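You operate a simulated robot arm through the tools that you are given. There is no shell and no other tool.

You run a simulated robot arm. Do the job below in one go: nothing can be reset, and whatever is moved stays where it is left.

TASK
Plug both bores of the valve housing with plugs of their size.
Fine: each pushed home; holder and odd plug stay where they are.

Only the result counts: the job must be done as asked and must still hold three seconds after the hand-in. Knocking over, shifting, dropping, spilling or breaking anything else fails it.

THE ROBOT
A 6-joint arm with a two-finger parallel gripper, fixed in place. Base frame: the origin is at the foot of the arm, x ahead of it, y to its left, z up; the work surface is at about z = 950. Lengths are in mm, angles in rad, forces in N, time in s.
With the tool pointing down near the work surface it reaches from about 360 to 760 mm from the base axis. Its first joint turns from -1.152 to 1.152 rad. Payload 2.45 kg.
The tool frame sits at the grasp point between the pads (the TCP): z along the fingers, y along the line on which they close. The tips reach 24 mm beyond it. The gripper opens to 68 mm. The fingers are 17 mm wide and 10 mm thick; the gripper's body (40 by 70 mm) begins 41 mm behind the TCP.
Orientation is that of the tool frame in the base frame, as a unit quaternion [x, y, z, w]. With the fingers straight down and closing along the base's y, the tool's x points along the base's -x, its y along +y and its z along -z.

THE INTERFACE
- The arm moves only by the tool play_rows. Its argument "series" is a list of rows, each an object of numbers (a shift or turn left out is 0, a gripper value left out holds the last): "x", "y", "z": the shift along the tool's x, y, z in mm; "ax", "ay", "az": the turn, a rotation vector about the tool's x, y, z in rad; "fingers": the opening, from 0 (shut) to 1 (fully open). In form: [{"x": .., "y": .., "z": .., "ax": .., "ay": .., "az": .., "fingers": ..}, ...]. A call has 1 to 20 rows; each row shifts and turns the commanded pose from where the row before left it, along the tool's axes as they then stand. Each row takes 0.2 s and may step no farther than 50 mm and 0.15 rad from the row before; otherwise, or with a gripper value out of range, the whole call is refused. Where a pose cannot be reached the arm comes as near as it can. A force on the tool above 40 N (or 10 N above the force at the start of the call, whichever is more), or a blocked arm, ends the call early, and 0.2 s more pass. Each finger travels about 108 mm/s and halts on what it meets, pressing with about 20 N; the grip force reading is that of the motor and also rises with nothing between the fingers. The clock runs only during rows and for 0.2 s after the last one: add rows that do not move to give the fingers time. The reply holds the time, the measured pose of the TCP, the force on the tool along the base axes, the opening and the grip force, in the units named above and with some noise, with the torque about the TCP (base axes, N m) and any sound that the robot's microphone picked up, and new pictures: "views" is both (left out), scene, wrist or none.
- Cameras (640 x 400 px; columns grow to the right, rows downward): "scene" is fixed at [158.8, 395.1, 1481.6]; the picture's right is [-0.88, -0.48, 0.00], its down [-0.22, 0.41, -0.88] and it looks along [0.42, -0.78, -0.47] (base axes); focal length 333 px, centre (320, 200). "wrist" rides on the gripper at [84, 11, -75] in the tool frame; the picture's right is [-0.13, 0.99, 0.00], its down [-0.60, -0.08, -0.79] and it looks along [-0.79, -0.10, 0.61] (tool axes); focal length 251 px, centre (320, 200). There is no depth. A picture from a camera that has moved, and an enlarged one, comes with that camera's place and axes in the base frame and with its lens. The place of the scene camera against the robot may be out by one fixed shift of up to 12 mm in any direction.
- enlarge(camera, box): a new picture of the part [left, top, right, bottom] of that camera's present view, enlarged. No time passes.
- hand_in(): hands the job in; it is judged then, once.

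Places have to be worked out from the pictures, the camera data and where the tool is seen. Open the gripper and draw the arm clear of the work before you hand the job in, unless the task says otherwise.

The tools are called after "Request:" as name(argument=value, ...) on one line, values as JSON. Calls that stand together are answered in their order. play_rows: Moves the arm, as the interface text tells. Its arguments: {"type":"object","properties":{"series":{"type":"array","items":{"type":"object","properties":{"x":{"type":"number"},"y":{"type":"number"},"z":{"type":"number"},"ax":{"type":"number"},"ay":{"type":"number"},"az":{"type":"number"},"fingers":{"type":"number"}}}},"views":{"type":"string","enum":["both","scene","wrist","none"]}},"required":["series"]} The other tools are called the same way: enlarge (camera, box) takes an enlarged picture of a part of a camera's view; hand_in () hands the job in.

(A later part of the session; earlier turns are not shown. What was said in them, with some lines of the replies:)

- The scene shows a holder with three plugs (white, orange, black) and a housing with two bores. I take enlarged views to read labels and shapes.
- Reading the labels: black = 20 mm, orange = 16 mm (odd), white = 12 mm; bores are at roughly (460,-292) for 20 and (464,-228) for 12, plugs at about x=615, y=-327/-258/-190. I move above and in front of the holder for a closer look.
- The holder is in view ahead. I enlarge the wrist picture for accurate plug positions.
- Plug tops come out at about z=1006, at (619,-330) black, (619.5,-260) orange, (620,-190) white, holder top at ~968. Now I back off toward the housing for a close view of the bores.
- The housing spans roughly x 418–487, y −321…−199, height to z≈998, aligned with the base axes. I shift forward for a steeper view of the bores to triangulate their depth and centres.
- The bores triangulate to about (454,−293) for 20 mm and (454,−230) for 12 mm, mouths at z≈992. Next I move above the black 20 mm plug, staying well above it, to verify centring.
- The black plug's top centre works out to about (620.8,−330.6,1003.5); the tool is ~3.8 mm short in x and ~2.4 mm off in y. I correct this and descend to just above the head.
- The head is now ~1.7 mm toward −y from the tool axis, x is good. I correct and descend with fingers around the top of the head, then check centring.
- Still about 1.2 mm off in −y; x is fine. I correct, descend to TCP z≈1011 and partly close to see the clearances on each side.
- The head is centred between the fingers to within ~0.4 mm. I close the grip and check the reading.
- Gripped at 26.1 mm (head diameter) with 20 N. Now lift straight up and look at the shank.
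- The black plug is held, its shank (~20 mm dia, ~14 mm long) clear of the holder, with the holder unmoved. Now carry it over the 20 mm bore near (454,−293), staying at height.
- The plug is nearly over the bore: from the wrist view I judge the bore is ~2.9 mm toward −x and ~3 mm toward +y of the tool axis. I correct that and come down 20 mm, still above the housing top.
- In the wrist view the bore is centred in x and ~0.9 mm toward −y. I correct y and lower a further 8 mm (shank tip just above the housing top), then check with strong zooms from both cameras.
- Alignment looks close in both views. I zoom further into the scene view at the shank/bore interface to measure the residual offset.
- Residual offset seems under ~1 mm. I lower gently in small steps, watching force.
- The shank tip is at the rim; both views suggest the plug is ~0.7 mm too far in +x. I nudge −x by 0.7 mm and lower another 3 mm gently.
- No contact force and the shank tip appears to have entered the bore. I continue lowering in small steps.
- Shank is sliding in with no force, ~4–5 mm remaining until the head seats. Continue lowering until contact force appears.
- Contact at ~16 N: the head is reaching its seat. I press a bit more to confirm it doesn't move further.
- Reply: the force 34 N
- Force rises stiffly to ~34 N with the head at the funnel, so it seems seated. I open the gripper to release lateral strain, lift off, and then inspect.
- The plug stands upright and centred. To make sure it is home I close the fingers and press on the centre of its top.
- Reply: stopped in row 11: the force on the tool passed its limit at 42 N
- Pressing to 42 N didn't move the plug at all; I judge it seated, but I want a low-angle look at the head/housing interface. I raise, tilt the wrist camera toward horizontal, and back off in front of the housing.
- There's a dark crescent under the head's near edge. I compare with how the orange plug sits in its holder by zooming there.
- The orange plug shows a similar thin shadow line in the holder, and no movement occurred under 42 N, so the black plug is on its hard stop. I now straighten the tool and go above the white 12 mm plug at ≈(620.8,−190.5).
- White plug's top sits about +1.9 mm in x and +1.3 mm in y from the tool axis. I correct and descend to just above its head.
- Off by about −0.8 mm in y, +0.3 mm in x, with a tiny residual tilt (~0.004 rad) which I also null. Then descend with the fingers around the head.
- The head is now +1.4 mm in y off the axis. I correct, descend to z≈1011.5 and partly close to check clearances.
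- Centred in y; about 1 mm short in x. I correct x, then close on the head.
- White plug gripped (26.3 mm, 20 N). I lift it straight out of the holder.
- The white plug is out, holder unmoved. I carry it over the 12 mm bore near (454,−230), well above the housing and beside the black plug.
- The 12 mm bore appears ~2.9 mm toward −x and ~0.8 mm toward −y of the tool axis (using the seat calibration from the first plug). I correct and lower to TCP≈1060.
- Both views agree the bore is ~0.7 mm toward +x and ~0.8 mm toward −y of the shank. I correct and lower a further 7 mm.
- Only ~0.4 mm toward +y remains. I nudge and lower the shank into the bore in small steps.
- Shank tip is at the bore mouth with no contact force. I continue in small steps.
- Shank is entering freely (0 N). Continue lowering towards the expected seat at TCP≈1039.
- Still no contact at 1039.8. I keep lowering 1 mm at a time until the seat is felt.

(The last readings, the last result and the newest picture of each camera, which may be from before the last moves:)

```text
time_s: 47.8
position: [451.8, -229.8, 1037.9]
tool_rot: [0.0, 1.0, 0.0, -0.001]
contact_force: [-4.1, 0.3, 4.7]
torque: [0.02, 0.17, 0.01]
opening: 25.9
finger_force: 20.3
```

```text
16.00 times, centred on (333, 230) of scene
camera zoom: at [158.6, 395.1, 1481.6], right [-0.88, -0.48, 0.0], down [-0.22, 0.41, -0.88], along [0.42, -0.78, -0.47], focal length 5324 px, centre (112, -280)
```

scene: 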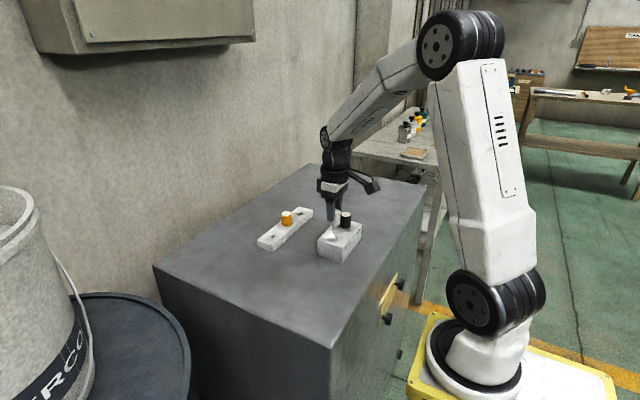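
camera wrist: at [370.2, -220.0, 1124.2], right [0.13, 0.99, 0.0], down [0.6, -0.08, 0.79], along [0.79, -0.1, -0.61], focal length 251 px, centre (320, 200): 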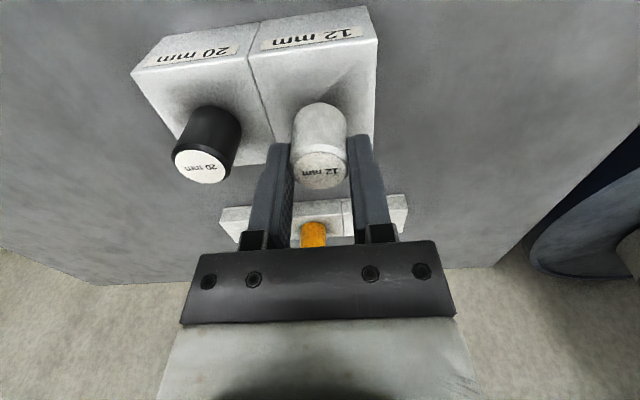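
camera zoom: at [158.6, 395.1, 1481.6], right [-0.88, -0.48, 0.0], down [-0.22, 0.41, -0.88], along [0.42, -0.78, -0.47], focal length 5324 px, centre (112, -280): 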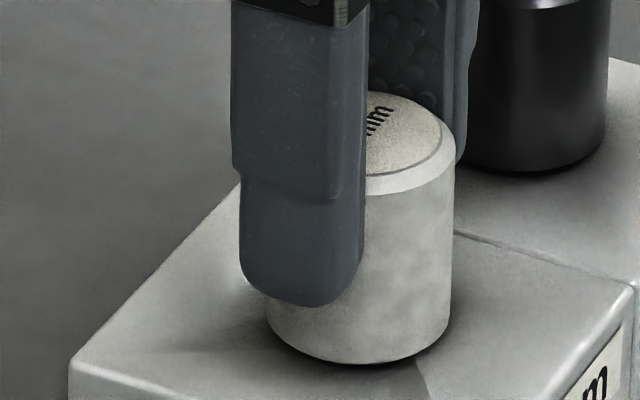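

First contact at TCP≈1038 with a −4 N lateral reaction in x, so the plug wants to go slightly toward −x. I relieve this by 0.4 mm and press on.

Request:
play_rows(series=[{"x": 0.4}, {"z": 0.5}, {"z": 0.5}, {}, {}], views="none")

Request:
enlarge(camera="scene", box=[317, 220, 349, 240])

```text
time_s: 49.0
position: [451.8, -230.8, 1038.9]
tool_rot: [0.0, 1.0, 0.0, 0.001]
contact_force: [-4.8, 5.4, 23.2]
torque: [0.11, 0.17, 0.0]
opening: 26.2
finger_force: 20.1
```

```text
16.00 times, centred on (333, 230) of scene
camera zoom: at [158.4, 395.4, 1481.5], right [-0.88, -0.48, 0.0], down [-0.22, 0.41, -0.88], along [0.42, -0.78, -0.47], focal length 5324 px, centre (112, -280)
```

zoom: 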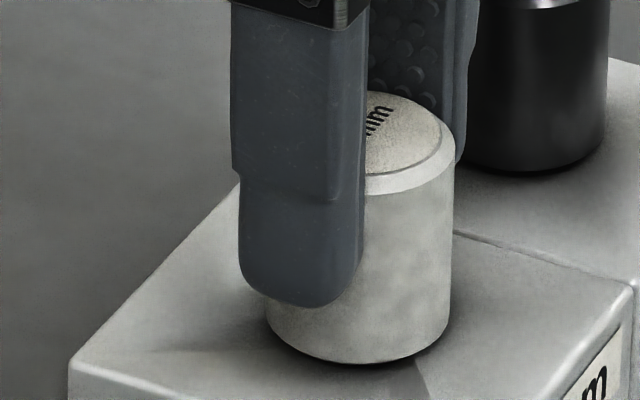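

White is now blocked at 23 N at the same tool height as the black one (TCP≈1038). I release it, rise, then press on its top with closed fingers.

Request:
play_rows(series=[{"fingers": 0.6}, {}, {"z": -5}, {"z": -15}, {"z": -15}, {"fingers": 0}, {}, {}, {}], views="wrist")

Request:
enlarge(camera="scene", box=[309, 200, 373, 240])

Request:
enlarge(camera="wrist", box=[170, 50, 400, 190])

```text
time_s: 51.0
position: [452.3, -229.9, 1072.7]
tool_rot: [0.0, 1.0, 0.0, 0.0]
contact_force: [-0.3, -0.2, -0.3]
torque: [0.01, 0.02, -0.02]
opening: 0.1
finger_force: 19.7
camera wrist: at [370.2, -219.5, 1147.1], right [0.13, 0.99, 0.0], down [0.6, -0.08, 0.79], along [0.79, -0.1, -0.61], focal length 251 px, centre (320, 200)
```

wrist: 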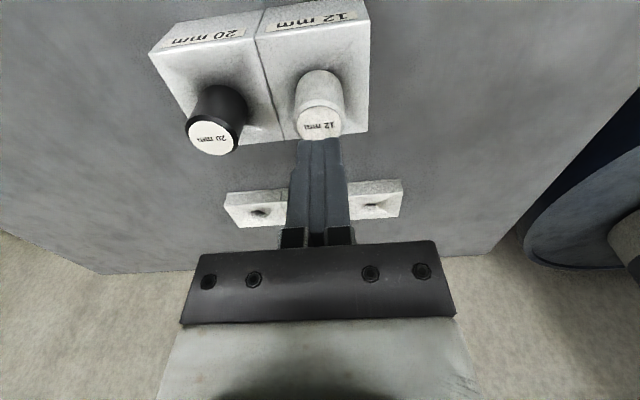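

```text
10.00 times, centred on (341, 220) of scene
camera zoom: at [158.8, 395.1, 1481.6], right [-0.88, -0.48, 0.0], down [-0.22, 0.41, -0.88], along [0.42, -0.78, -0.47], focal length 3327 px, centre (110, 0)
```

zoom: 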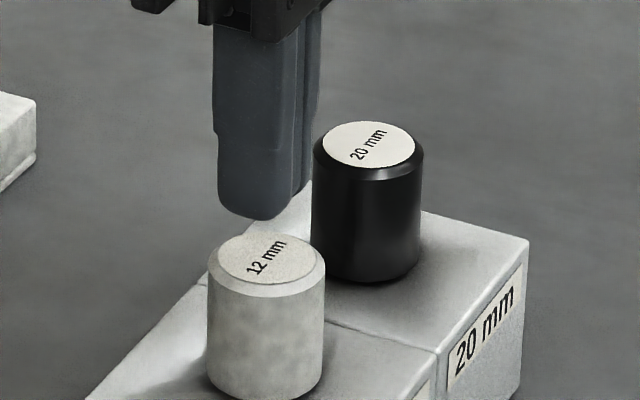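

```text
2.78 times, centred on (285, 120) of wrist
camera zoom: at [370.2, -219.5, 1147.1], right [0.13, 0.99, 0.0], down [0.6, -0.08, 0.79], along [0.79, -0.1, -0.61], focal length 700 px, centre (417, 423)
```

zoom: 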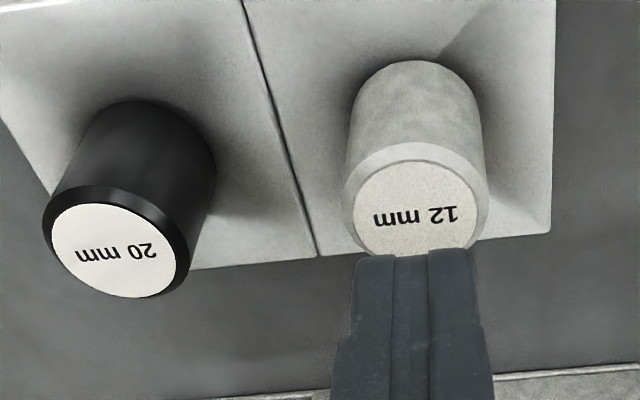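

Both heads stand upright at essentially equal height. Now press on the white plug's top with the closed fingertips.

Request:
play_rows(series=[{"z": 8}, {"z": 5}, {"z": 1}, {"z": 1}, {"z": 1}, {"z": 1}, {"z": 1}, {"z": 1}, {"z": 1}, {}], views="none")

Request:
enlarge(camera="scene", box=[309, 200, 373, 240])

```text
time_s: 52.7
position: [452.8, -229.1, 1056.6]
tool_rot: [0.0, 1.0, 0.0, 0.001]
contact_force: [-5.1, 3.2, 9.6]
torque: [0.08, 0.1, -0.02]
opening: 0.0
finger_force: 20.0
stopped in row 8: the force on the tool passed its limit at 44 N (the readings are from after the stop); the commanded pose is now the measured one
```

```text
10.00 times, centred on (341, 220) of scene
camera zoom: at [158.6, 395.2, 1481.5], right [-0.88, -0.48, 0.0], down [-0.22, 0.41, -0.88], along [0.42, -0.78, -0.47], focal length 3327 px, centre (110, 0)
```

zoom: 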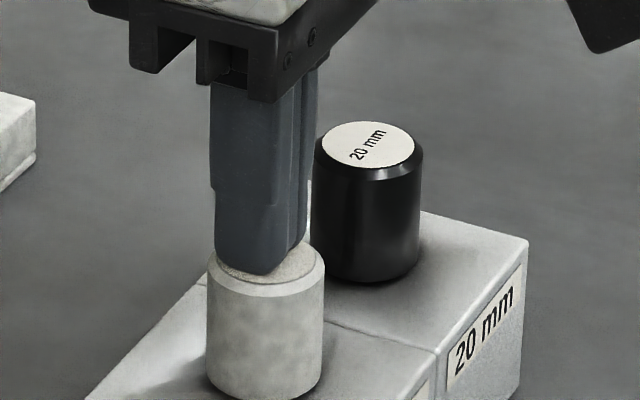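

Pressing at 44 N doesn't move the white plug either; lateral reactions match the first press, so they come from arm compliance. I now do a low-angle inspection of both heads.

Request:
play_rows(series=[{"z": -20}, {"z": -30, "fingers": 1}, {"y": -31}, {"ay": -0.15}, {"ay": -0.15}, {"ay": -0.15}, {"x": 30}, {"x": 30}, {"x": 31}, {"z": 20}, {"z": 20}, {}, {}], views="both")

Request:
enlarge(camera="wrist", box=[260, 120, 400, 220])

```text
time_s: 55.5
position: [388.3, -261.7, 1029.4]
tool_rot: [-0.001, 0.975, -0.001, 0.224]
contact_force: [1.1, 0.4, 0.9]
torque: [-0.02, 0.0, -0.01]
opening: 68.1
finger_force: 0.1
camera wrist: at [281.8, -251.1, 1059.0], right [0.12, 0.99, 0.05], down [0.2, -0.08, 0.98], along [0.97, -0.1, -0.2], focal length 251 px, centre (320, 200)
```

scene: 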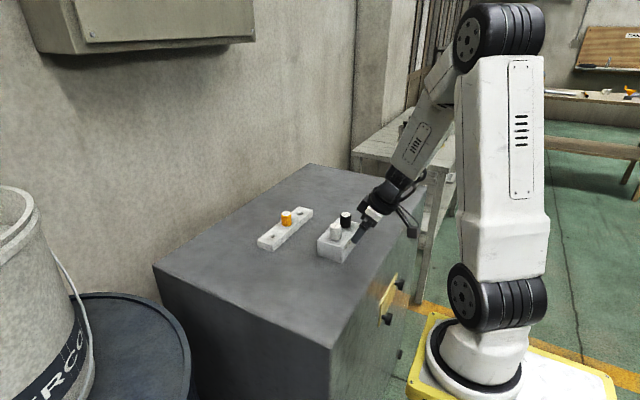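
wrist: 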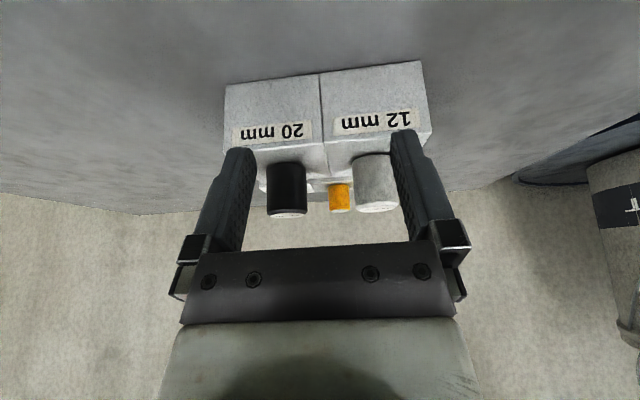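

```text
4.00 times, centred on (330, 170) of wrist
camera zoom: at [281.8, -251.1, 1059.0], right [0.12, 0.99, 0.05], down [0.2, -0.08, 0.98], along [0.97, -0.1, -0.2], focal length 1006 px, centre (280, 320)
```

zoom: 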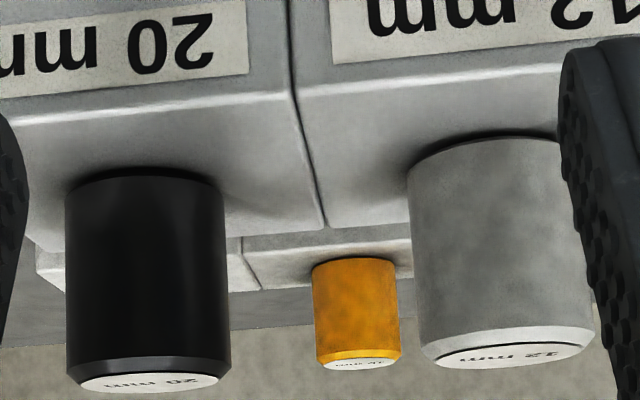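

Request:
enlarge(camera="wrist", box=[262, 150, 322, 188])

Request:
enlarge(camera="wrist", box=[345, 140, 405, 178])

Request:
enlarge(camera="wrist", box=[322, 172, 362, 198])

```text
10.53 times, centred on (292, 169) of wrist
camera zoom: at [281.8, -251.1, 1059.0], right [0.12, 0.99, 0.05], down [0.2, -0.08, 0.98], along [0.97, -0.1, -0.2], focal length 2647 px, centre (615, 526)
```

zoom: 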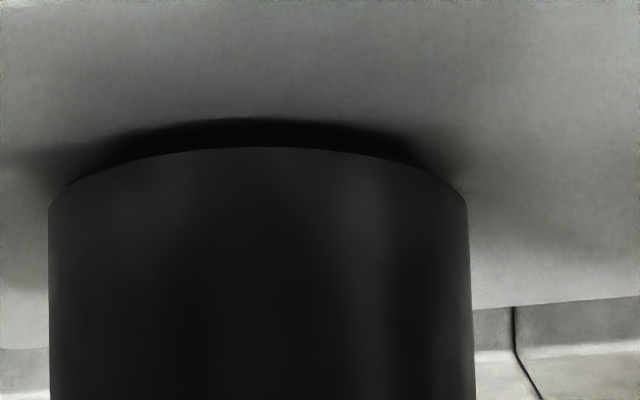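

```text
10.53 times, centred on (375, 159) of wrist
camera zoom: at [281.8, -251.1, 1059.0], right [0.12, 0.99, 0.05], down [0.2, -0.08, 0.98], along [0.97, -0.1, -0.2], focal length 2647 px, centre (-259, 632)
```

zoom: 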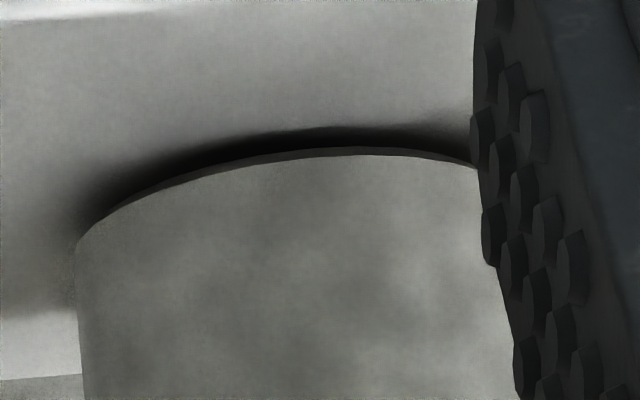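

```text
15.38 times, centred on (342, 185) of wrist
camera zoom: at [281.8, -251.1, 1059.0], right [0.12, 0.99, 0.05], down [0.2, -0.08, 0.98], along [0.97, -0.1, -0.2], focal length 3868 px, centre (-18, 431)
```

zoom: 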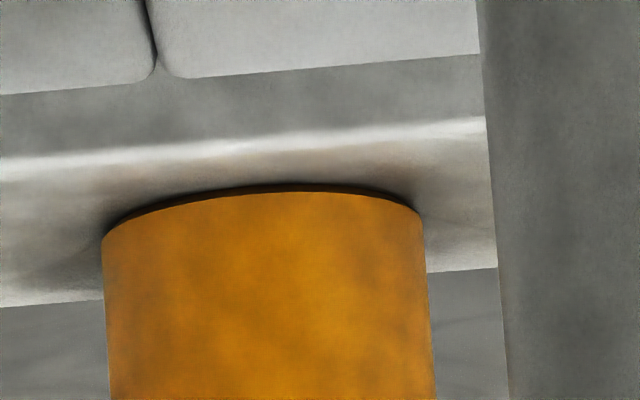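

Both heads show the same small chamfer and contact shadow as the orange plug in its holder, and both sit at equal height on a hard stop. I withdraw the arm, straighten it and check the final scene.

Request:
play_rows(series=[{"z": -20}, {"z": -25}, {"ay": 0.15}, {"ay": 0.15}, {"ay": 0.15}, {"z": -30}, {"z": -30}, {"z": -30}, {"x": 20}, {}, {}], views="both")

Request:
enlarge(camera="scene", box=[240, 180, 380, 270])

Request:
enlarge(camera="wrist", box=[250, 50, 410, 230])

```text
time_s: 57.9
position: [349.8, -260.6, 1160.4]
tool_rot: [0.0, 1.0, -0.001, 0.0]
contact_force: [-0.2, 0.2, -0.6]
torque: [0.0, -0.02, -0.01]
opening: 68.1
finger_force: 0.1
camera wrist: at [266.9, -250.9, 1233.4], right [0.13, 0.99, 0.0], down [0.6, -0.08, 0.79], along [0.79, -0.1, -0.61], focal length 251 px, centre (320, 200)
```

scene: 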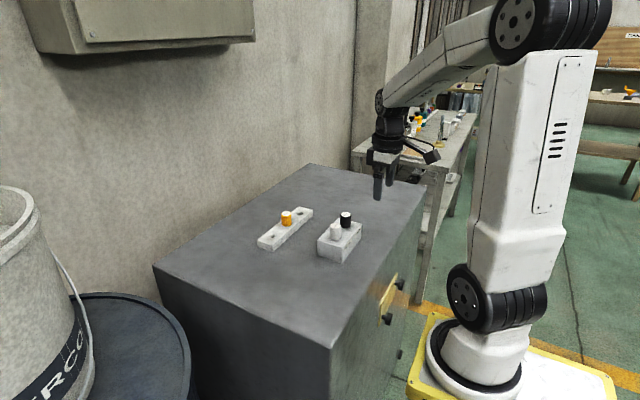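
wrist: 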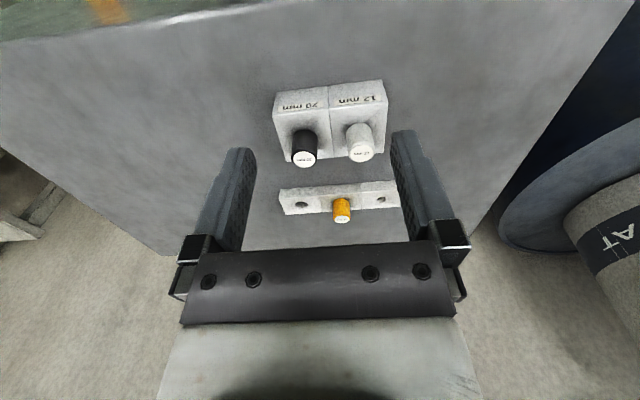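

```text
4.44 times, centred on (310, 225) of scene
camera zoom: at [158.8, 395.1, 1481.6], right [-0.88, -0.48, 0.0], down [-0.22, 0.41, -0.88], along [0.42, -0.78, -0.47], focal length 1479 px, centre (364, 89)
```

zoom: 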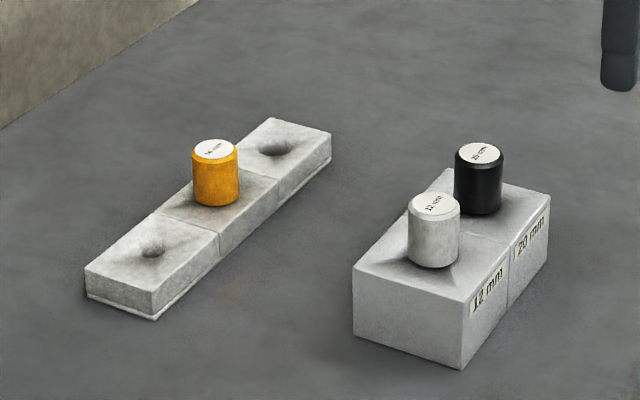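

```text
2.22 times, centred on (330, 140) of wrist
camera zoom: at [266.9, -250.9, 1233.4], right [0.13, 0.99, 0.0], down [0.6, -0.08, 0.79], along [0.79, -0.1, -0.61], focal length 559 px, centre (298, 333)
```

zoom: 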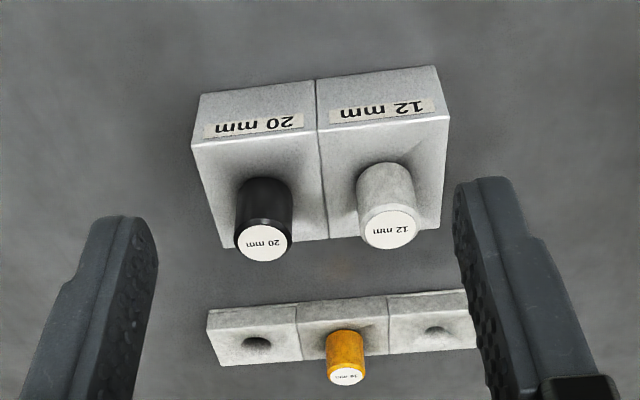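

The housing and holder corners are at the same pixels as at the start, the orange plug is untouched, both matching plugs stand fully in their bores, and the gripper is open and clear. I hand in the job.

Request:
hand_in()

```text
The job is handed in.
```

I plugged both bores and handed the job in: the black 20 mm plug is in the 20 mm bore, and the white 12 mm plug is in the 12 mm bore. I don't have the judge's result.

- **Pushed home:** Each shank slid in freely until the head stopped. I then pressed on each head with about 42–44 N, and neither plug went any deeper. The two heads stand at nearly the same height, within measuring error.
- **Least certain point:** A thin dark line shows under both heads in a low-angle view. It is about 1.7 mm wide under the black plug, compared with about 0.7 mm under the orange plug in its holder. I took it to be the edge chamfer plus shadow, because neither plug would go further in.
- **Nothing else moved:** The holder, the odd orange 16 mm plug and the housing look unmoved in the final scene picture. The gripper is open and the arm is clear of the work.
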